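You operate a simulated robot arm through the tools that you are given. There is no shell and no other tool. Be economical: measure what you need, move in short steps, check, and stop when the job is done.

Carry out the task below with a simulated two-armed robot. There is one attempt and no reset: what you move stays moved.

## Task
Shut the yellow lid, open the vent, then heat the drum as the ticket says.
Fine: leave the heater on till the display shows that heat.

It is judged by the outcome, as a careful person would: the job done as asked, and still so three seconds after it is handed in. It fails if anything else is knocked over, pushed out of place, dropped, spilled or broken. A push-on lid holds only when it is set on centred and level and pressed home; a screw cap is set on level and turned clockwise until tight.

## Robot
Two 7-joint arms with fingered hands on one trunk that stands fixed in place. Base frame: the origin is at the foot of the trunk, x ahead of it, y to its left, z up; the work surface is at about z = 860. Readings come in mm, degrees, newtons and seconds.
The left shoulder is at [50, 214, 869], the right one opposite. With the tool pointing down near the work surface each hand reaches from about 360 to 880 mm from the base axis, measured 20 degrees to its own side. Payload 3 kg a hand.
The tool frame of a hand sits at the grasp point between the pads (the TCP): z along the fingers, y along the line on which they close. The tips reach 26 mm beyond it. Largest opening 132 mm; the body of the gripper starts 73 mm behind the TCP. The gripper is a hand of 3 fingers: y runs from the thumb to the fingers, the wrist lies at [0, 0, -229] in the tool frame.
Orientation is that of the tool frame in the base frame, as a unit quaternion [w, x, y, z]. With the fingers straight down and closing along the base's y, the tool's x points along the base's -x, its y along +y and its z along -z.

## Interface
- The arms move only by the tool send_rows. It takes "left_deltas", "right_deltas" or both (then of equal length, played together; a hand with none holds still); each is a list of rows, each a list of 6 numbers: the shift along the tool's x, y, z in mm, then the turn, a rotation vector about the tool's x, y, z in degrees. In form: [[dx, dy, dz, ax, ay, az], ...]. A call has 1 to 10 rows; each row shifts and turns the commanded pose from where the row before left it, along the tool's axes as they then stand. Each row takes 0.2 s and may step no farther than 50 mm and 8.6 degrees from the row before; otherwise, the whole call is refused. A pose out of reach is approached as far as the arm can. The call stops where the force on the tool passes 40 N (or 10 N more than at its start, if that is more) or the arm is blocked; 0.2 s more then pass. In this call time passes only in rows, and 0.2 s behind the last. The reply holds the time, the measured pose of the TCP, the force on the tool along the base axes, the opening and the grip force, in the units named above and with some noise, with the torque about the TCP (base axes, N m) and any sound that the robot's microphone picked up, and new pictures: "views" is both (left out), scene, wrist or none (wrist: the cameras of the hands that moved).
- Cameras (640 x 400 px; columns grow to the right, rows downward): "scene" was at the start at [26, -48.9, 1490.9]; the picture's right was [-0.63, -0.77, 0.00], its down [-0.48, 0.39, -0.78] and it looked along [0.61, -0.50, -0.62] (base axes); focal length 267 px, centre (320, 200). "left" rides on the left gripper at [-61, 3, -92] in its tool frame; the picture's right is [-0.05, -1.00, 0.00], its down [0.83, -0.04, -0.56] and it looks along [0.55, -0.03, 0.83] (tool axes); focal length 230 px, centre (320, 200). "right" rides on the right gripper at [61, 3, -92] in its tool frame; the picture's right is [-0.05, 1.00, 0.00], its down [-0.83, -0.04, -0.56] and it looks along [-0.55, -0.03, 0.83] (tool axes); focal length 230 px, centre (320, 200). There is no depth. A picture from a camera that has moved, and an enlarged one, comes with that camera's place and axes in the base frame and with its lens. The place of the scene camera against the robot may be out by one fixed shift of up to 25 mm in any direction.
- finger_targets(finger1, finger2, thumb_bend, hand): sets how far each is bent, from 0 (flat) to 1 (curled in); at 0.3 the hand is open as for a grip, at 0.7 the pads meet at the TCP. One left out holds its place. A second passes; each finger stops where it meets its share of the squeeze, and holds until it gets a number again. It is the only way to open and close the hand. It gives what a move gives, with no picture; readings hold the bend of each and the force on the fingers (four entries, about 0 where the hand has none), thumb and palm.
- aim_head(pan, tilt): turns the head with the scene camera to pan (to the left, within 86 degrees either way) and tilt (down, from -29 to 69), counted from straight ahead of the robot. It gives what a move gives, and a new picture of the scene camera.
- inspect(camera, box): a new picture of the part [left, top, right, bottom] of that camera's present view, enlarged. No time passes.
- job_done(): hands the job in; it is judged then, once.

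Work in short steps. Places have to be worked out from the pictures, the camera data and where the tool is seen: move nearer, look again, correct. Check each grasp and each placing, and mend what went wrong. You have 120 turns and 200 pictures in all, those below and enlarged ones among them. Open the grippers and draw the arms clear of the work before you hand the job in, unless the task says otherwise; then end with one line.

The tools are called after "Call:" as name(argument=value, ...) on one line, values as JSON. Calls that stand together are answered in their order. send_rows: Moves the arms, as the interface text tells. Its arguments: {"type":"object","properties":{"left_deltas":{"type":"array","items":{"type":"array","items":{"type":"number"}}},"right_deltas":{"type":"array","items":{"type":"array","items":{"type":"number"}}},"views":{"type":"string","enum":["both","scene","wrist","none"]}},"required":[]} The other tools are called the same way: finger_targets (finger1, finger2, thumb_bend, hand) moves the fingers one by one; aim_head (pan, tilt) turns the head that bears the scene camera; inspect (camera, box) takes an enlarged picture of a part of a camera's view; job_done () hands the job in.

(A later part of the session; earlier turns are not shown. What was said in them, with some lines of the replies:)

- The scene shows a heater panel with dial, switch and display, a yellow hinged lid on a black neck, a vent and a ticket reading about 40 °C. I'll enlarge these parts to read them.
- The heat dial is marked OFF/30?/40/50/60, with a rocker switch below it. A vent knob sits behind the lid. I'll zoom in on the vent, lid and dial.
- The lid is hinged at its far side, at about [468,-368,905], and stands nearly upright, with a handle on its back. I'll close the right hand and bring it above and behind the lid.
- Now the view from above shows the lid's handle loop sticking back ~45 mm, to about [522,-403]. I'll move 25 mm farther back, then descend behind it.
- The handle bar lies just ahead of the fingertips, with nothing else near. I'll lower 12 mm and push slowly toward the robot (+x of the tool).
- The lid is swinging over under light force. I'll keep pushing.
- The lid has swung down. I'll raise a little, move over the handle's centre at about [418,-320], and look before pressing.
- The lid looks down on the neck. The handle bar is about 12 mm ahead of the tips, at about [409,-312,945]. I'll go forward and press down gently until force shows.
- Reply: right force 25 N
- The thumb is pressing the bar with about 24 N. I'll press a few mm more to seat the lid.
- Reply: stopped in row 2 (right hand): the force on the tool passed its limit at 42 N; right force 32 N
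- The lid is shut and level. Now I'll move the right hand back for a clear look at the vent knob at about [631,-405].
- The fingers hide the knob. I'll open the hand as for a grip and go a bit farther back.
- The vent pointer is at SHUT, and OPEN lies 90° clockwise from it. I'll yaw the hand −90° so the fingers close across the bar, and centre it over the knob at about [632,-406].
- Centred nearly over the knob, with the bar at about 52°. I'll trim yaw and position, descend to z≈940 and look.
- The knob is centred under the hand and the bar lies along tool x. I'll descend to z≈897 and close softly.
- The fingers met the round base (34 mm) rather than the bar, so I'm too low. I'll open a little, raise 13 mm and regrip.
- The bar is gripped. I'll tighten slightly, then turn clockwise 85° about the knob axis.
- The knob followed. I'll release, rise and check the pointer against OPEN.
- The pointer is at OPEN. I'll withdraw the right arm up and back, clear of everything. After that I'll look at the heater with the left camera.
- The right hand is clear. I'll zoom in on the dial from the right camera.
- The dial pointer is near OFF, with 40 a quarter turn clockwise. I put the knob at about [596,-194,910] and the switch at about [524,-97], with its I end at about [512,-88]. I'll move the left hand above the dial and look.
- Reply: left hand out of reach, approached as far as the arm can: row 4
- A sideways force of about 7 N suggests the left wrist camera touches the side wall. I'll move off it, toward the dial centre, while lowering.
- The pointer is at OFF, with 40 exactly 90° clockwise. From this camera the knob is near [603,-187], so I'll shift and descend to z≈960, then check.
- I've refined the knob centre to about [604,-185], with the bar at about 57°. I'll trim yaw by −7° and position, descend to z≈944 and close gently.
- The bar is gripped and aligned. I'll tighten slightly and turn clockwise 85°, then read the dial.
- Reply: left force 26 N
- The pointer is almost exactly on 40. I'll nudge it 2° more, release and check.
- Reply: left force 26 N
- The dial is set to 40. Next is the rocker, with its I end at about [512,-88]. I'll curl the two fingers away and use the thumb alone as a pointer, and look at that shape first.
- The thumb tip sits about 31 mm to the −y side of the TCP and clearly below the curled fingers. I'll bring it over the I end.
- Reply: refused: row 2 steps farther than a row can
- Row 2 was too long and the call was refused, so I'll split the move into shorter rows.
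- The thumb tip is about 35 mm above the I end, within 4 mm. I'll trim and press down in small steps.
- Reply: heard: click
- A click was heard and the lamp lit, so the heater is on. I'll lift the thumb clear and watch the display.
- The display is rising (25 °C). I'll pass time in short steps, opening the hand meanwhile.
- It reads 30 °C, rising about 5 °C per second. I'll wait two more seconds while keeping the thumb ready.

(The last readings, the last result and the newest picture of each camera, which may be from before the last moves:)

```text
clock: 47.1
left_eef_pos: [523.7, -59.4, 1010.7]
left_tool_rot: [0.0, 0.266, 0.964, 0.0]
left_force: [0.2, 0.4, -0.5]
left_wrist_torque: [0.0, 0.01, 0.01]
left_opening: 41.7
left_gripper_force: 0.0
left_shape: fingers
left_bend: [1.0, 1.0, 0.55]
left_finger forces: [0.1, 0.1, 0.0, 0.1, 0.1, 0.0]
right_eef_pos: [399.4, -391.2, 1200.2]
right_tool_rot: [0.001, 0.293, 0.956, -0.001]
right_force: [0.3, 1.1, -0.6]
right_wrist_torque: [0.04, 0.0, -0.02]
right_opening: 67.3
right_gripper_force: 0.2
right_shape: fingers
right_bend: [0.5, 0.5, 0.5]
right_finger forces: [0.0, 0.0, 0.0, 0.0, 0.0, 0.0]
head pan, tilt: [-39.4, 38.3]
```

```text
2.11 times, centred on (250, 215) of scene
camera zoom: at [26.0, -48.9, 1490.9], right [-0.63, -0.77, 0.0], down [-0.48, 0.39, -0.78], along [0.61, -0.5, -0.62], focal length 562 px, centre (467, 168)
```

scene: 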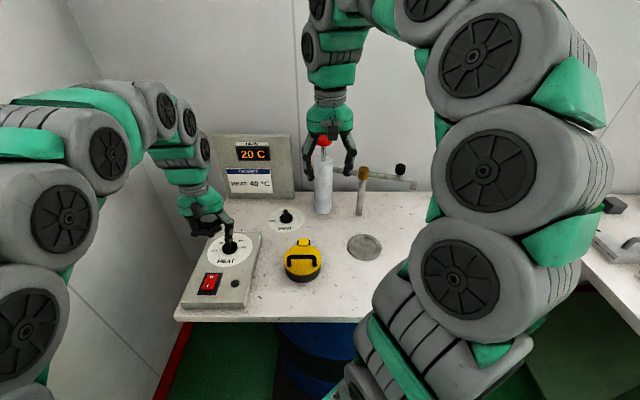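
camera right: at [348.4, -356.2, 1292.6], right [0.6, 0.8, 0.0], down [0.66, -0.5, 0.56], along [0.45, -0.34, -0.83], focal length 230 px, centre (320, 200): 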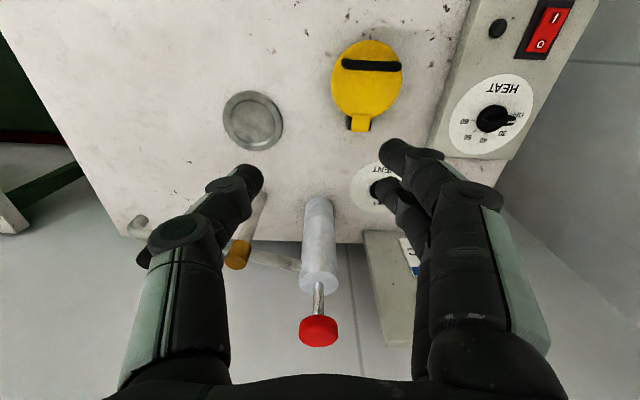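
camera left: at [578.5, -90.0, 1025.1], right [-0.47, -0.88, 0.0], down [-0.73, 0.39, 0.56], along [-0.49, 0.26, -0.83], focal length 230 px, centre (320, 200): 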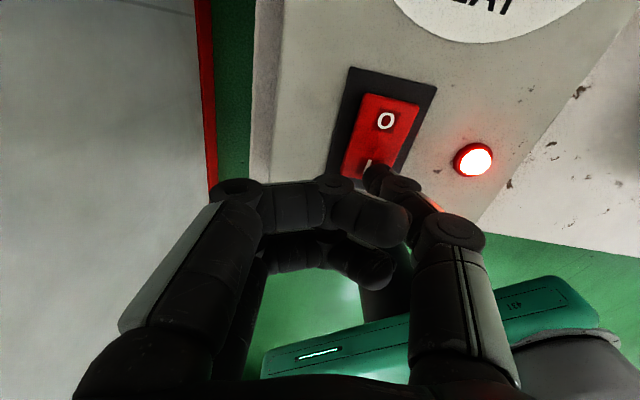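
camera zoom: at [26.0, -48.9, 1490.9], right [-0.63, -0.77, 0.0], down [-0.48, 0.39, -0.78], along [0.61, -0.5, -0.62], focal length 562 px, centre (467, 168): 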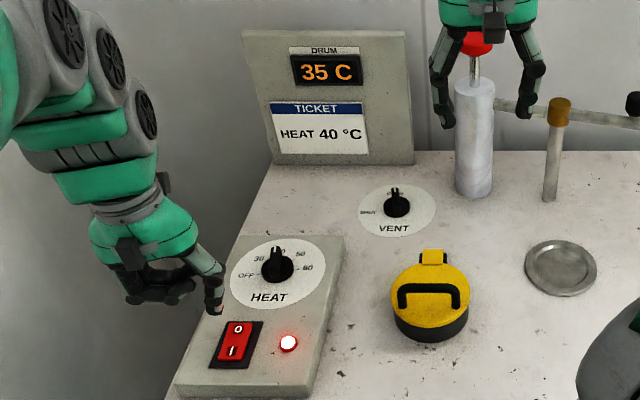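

It reads 35 °C. I'll wait two more seconds.

Call:
finger_targets(hand="left", thumb_bend=0.55)

Call:
finger_targets(hand="left", thumb_bend=0.55)

Call:
inspect(camera="scene", box=[170, 120, 330, 310])

```text
clock: 48.1
left_eef_pos: [524.8, -59.2, 1010.2]
left_tool_rot: [0.0, 0.267, 0.964, 0.0]
left_force: [0.0, 0.2, 0.0]
left_wrist_torque: [0.03, 0.0, 0.03]
left_opening: 41.9
left_gripper_force: 0.0
left_shape: fingers
left_bend: [1.0, 1.0, 0.55]
left_finger forces: [0.0, 0.0, 0.1, 0.0, 0.0, 0.1]
right_eef_pos: [398.6, -392.8, 1200.0]
right_tool_rot: [0.001, 0.292, 0.956, 0.0]
right_force: [-0.1, 0.4, 0.2]
right_wrist_torque: [0.03, -0.02, -0.06]
right_opening: 67.4
right_gripper_force: 0.1
right_shape: fingers
right_bend: [0.5, 0.5, 0.5]
right_finger forces: [0.1, 0.0, 0.0, 0.0, 0.0, 0.1]
head pan, tilt: [-39.4, 38.3]
```

```text
clock: 49.1
left_eef_pos: [524.1, -60.2, 1010.5]
left_tool_rot: [0.0, 0.266, 0.964, 0.0]
left_force: [0.3, 0.1, -1.1]
left_wrist_torque: [0.01, -0.01, 0.02]
left_opening: 41.7
left_gripper_force: 0.0
left_shape: fingers
left_bend: [1.0, 1.0, 0.55]
left_finger forces: [0.0, 0.1, 0.0, 0.0, 0.0, 0.0]
right_eef_pos: [398.2, -392.7, 1201.7]
right_tool_rot: [0.001, 0.292, 0.956, 0.0]
right_force: [0.2, 0.4, 0.6]
right_wrist_torque: [0.01, 0.0, 0.0]
right_opening: 67.1
right_gripper_force: 0.1
right_shape: fingers
right_bend: [0.5, 0.5, 0.5]
right_finger forces: [0.1, 0.0, 0.0, 0.1, 0.0, 0.0]
head pan, tilt: [-39.4, 38.3]
```

```text
2.11 times, centred on (250, 215) of scene
camera zoom: at [26.0, -48.9, 1490.9], right [-0.63, -0.77, 0.0], down [-0.48, 0.39, -0.78], along [0.61, -0.5, -0.62], focal length 562 px, centre (467, 168)
```

zoom: 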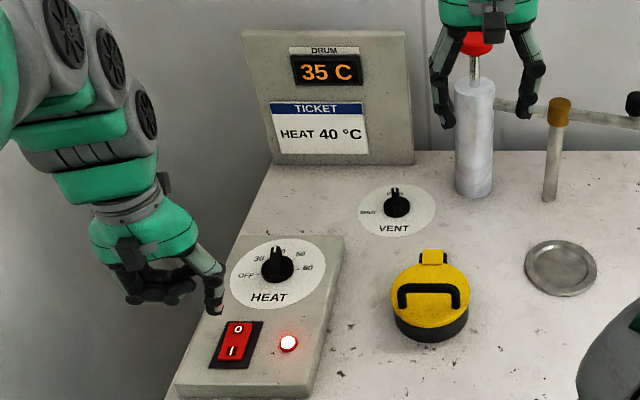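

Still 35 °C (the display seems to go in steps of 5). I'll keep waiting.

Call:
finger_targets(hand="left", thumb_bend=0.55)

Call:
inspect(camera="scene", box=[170, 120, 330, 310])

```text
clock: 50.1
left_eef_pos: [523.6, -59.7, 1010.7]
left_tool_rot: [-0.001, 0.266, 0.964, 0.0]
left_force: [0.3, -0.5, 0.3]
left_wrist_torque: [-0.01, 0.01, -0.01]
left_opening: 41.9
left_gripper_force: 0.1
left_shape: fingers
left_bend: [1.0, 1.0, 0.55]
left_finger forces: [0.0, 0.1, 0.0, 0.0, 0.1, 0.0]
right_eef_pos: [398.4, -393.0, 1200.6]
right_tool_rot: [0.002, 0.292, 0.956, -0.001]
right_force: [-0.7, 0.9, 1.3]
right_wrist_torque: [0.02, 0.03, -0.02]
right_opening: 67.3
right_gripper_force: 0.1
right_shape: fingers
right_bend: [0.5, 0.5, 0.5]
right_finger forces: [0.0, 0.0, 0.0, 0.0, 0.1, 0.1]
head pan, tilt: [-39.4, 38.3]
```

```text
2.11 times, centred on (250, 215) of scene
camera zoom: at [25.9, -48.9, 1490.9], right [-0.63, -0.77, 0.0], down [-0.48, 0.39, -0.78], along [0.61, -0.5, -0.62], focal length 562 px, centre (467, 168)
```

zoom: 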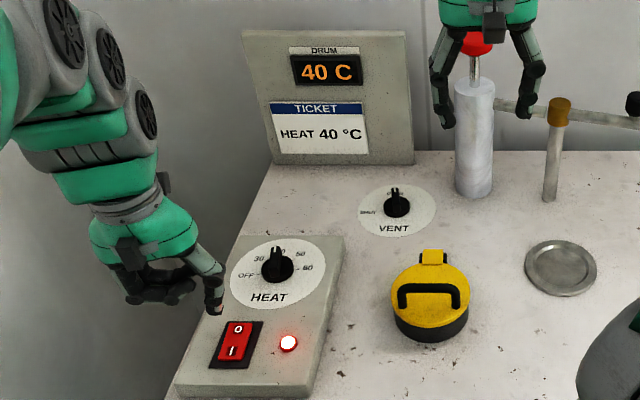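

The display shows 40 °C. I'll watch two more seconds to see whether the thermostat holds it.

Call:
finger_targets(hand="left", thumb_bend=0.55)

Call:
finger_targets(hand="left", thumb_bend=0.55)

Call:
inspect(camera="scene", box=[170, 120, 330, 310])

```text
clock: 51.1
left_eef_pos: [524.1, -60.3, 1012.0]
left_tool_rot: [0.0, 0.266, 0.964, 0.001]
left_force: [0.4, 0.6, 0.3]
left_wrist_torque: [0.02, 0.02, 0.02]
left_opening: 41.4
left_gripper_force: 0.0
left_shape: fingers
left_bend: [1.0, 1.0, 0.55]
left_finger forces: [0.1, 0.0, 0.1, 0.1, 0.0, 0.0]
right_eef_pos: [399.7, -392.2, 1200.0]
right_tool_rot: [0.001, 0.292, 0.956, 0.0]
right_force: [0.3, 0.5, 0.0]
right_wrist_torque: [-0.02, 0.0, 0.01]
right_opening: 67.4
right_gripper_force: 0.1
right_shape: fingers
right_bend: [0.5, 0.5, 0.5]
right_finger forces: [0.1, 0.0, 0.0, 0.0, 0.1, 0.0]
head pan, tilt: [-39.4, 38.3]
```

```text
clock: 52.1
left_eef_pos: [523.5, -60.1, 1010.1]
left_tool_rot: [0.001, 0.266, 0.964, -0.001]
left_force: [0.2, -0.5, 0.5]
left_wrist_torque: [-0.01, 0.02, -0.01]
left_opening: 41.5
left_gripper_force: 0.1
left_shape: fingers
left_bend: [1.0, 1.0, 0.55]
left_finger forces: [0.0, 0.1, 0.0, 0.1, 0.1, 0.1]
right_eef_pos: [398.9, -393.0, 1200.9]
right_tool_rot: [0.001, 0.293, 0.956, 0.0]
right_force: [-0.6, -0.2, -0.2]
right_wrist_torque: [0.0, -0.02, -0.02]
right_opening: 67.2
right_gripper_force: 0.1
right_shape: fingers
right_bend: [0.5, 0.5, 0.5]
right_finger forces: [0.1, 0.0, 0.0, 0.1, 0.0, 0.0]
head pan, tilt: [-39.4, 38.3]
```

```text
2.11 times, centred on (250, 215) of scene
camera zoom: at [26.0, -48.9, 1490.9], right [-0.63, -0.77, 0.0], down [-0.48, 0.39, -0.78], along [0.61, -0.5, -0.62], focal length 562 px, centre (467, 168)
```

zoom: 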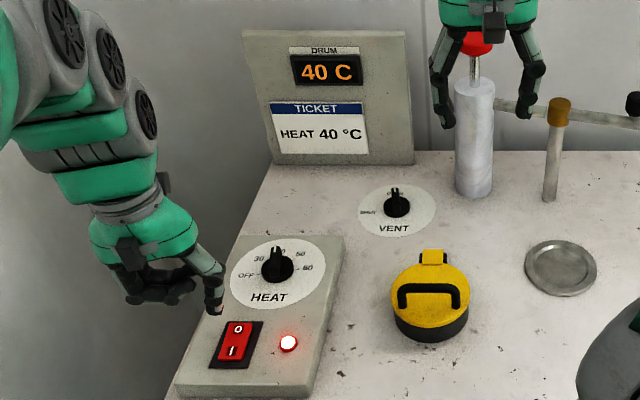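

It holds at 40 °C. I'll withdraw the left arm up, open both hands and check again.

Call:
send_rows(left_deltas=[[0, 0, -45, 0, 0, 0], [0, 0, -45, 0, 0, 0], [0, 25, -40, 0, 0, 0], [0, 30, 0, 0, 0, 0]], views="none")

Call:
finger_targets(hand="left", finger1=0.3, finger2=0.3, thumb_bend=0.3)

Call:
finger_targets(hand="right", finger1=0.3, finger2=0.3, thumb_bend=0.3)

Call:
inspect(camera="scene", box=[170, 120, 410, 310])

```text
clock: 53.1
left_eef_pos: [553.4, -13.2, 1143.0]
left_tool_rot: [0.0, 0.266, 0.964, 0.0]
left_force: [-0.2, -0.5, -0.7]
left_wrist_torque: [0.01, 0.0, 0.04]
left_opening: 41.8
left_gripper_force: 0.0
left_shape: fingers
left_bend: [1.0, 1.0, 0.55]
left_finger forces: [0.0, 0.0, 0.1, 0.0, 0.0, 0.1]
right_eef_pos: [397.3, -393.4, 1200.3]
right_tool_rot: [0.001, 0.292, 0.956, 0.0]
right_force: [0.4, -0.6, -0.6]
right_wrist_torque: [0.01, -0.01, 0.01]
right_opening: 67.4
right_gripper_force: 0.0
right_shape: fingers
right_bend: [0.5, 0.5, 0.5]
right_finger forces: [0.0, 0.1, 0.0, 0.0, 0.0, 0.1]
head pan, tilt: [-39.4, 38.3]
```

```text
clock: 54.1
left_eef_pos: [553.4, -12.7, 1143.1]
left_tool_rot: [0.0, 0.267, 0.964, 0.0]
left_force: [0.2, -0.1, 0.1]
left_wrist_torque: [0.01, -0.01, -0.01]
left_opening: 134.2
left_gripper_force: 0.1
left_shape: fingers
left_bend: [0.3, 0.3, 0.3]
left_finger forces: [0.0, 0.0, 0.1, 0.1, 0.1, 0.0]
right_eef_pos: [398.5, -392.4, 1201.5]
right_tool_rot: [0.001, 0.293, 0.956, 0.0]
right_force: [-0.4, 0.4, -0.1]
right_wrist_torque: [0.0, 0.03, 0.01]
right_opening: 67.2
right_gripper_force: 0.0
right_shape: fingers
right_bend: [0.5, 0.5, 0.5]
right_finger forces: [0.0, 0.1, 0.1, 0.1, 0.1, 0.0]
head pan, tilt: [-39.4, 38.3]
```

```text
clock: 55.1
left_eef_pos: [552.8, -14.2, 1142.5]
left_tool_rot: [0.0, 0.267, 0.964, 0.001]
left_force: [1.3, 0.5, -0.7]
left_wrist_torque: [-0.02, 0.01, 0.0]
left_opening: 133.9
left_gripper_force: 0.0
left_shape: fingers
left_bend: [0.3, 0.3, 0.3]
left_finger forces: [0.0, 0.0, 0.0, 0.1, 0.0, 0.1]
right_eef_pos: [399.4, -392.4, 1201.3]
right_tool_rot: [0.001, 0.293, 0.956, -0.001]
right_force: [-0.1, 0.7, 0.9]
right_wrist_torque: [0.04, -0.03, -0.01]
right_opening: 134.1
right_gripper_force: 0.0
right_shape: fingers
right_bend: [0.3, 0.3, 0.3]
right_finger forces: [0.0, 0.0, 0.1, 0.0, 0.0, 0.1]
head pan, tilt: [-39.4, 38.3]
```

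```text
2.11 times, centred on (290, 215) of scene
camera zoom: at [26.0, -48.9, 1490.9], right [-0.63, -0.77, 0.0], down [-0.48, 0.39, -0.78], along [0.61, -0.5, -0.62], focal length 562 px, centre (383, 168)
```

zoom: 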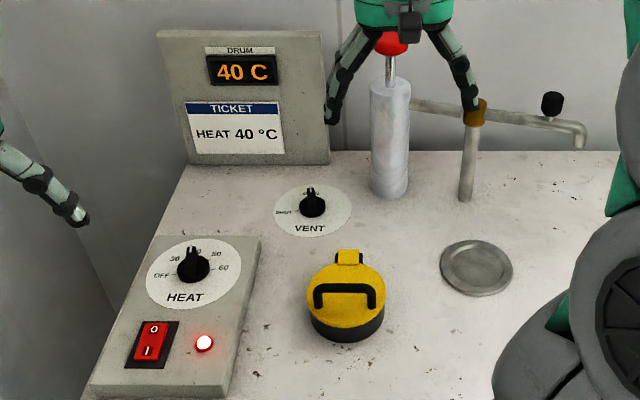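

The display has held 40 °C for over 5 s with the thermostat at 40. The lid is shut, the vent is at OPEN, both arms are clear and the hands are open, so I'm handing in.

Call:
job_done()

```text
The job is handed in.
```

The yellow lid is shut, the vent is open, and the drum is heated to 40 °C as the ticket says; the heater is still switched on with its dial set at 40.
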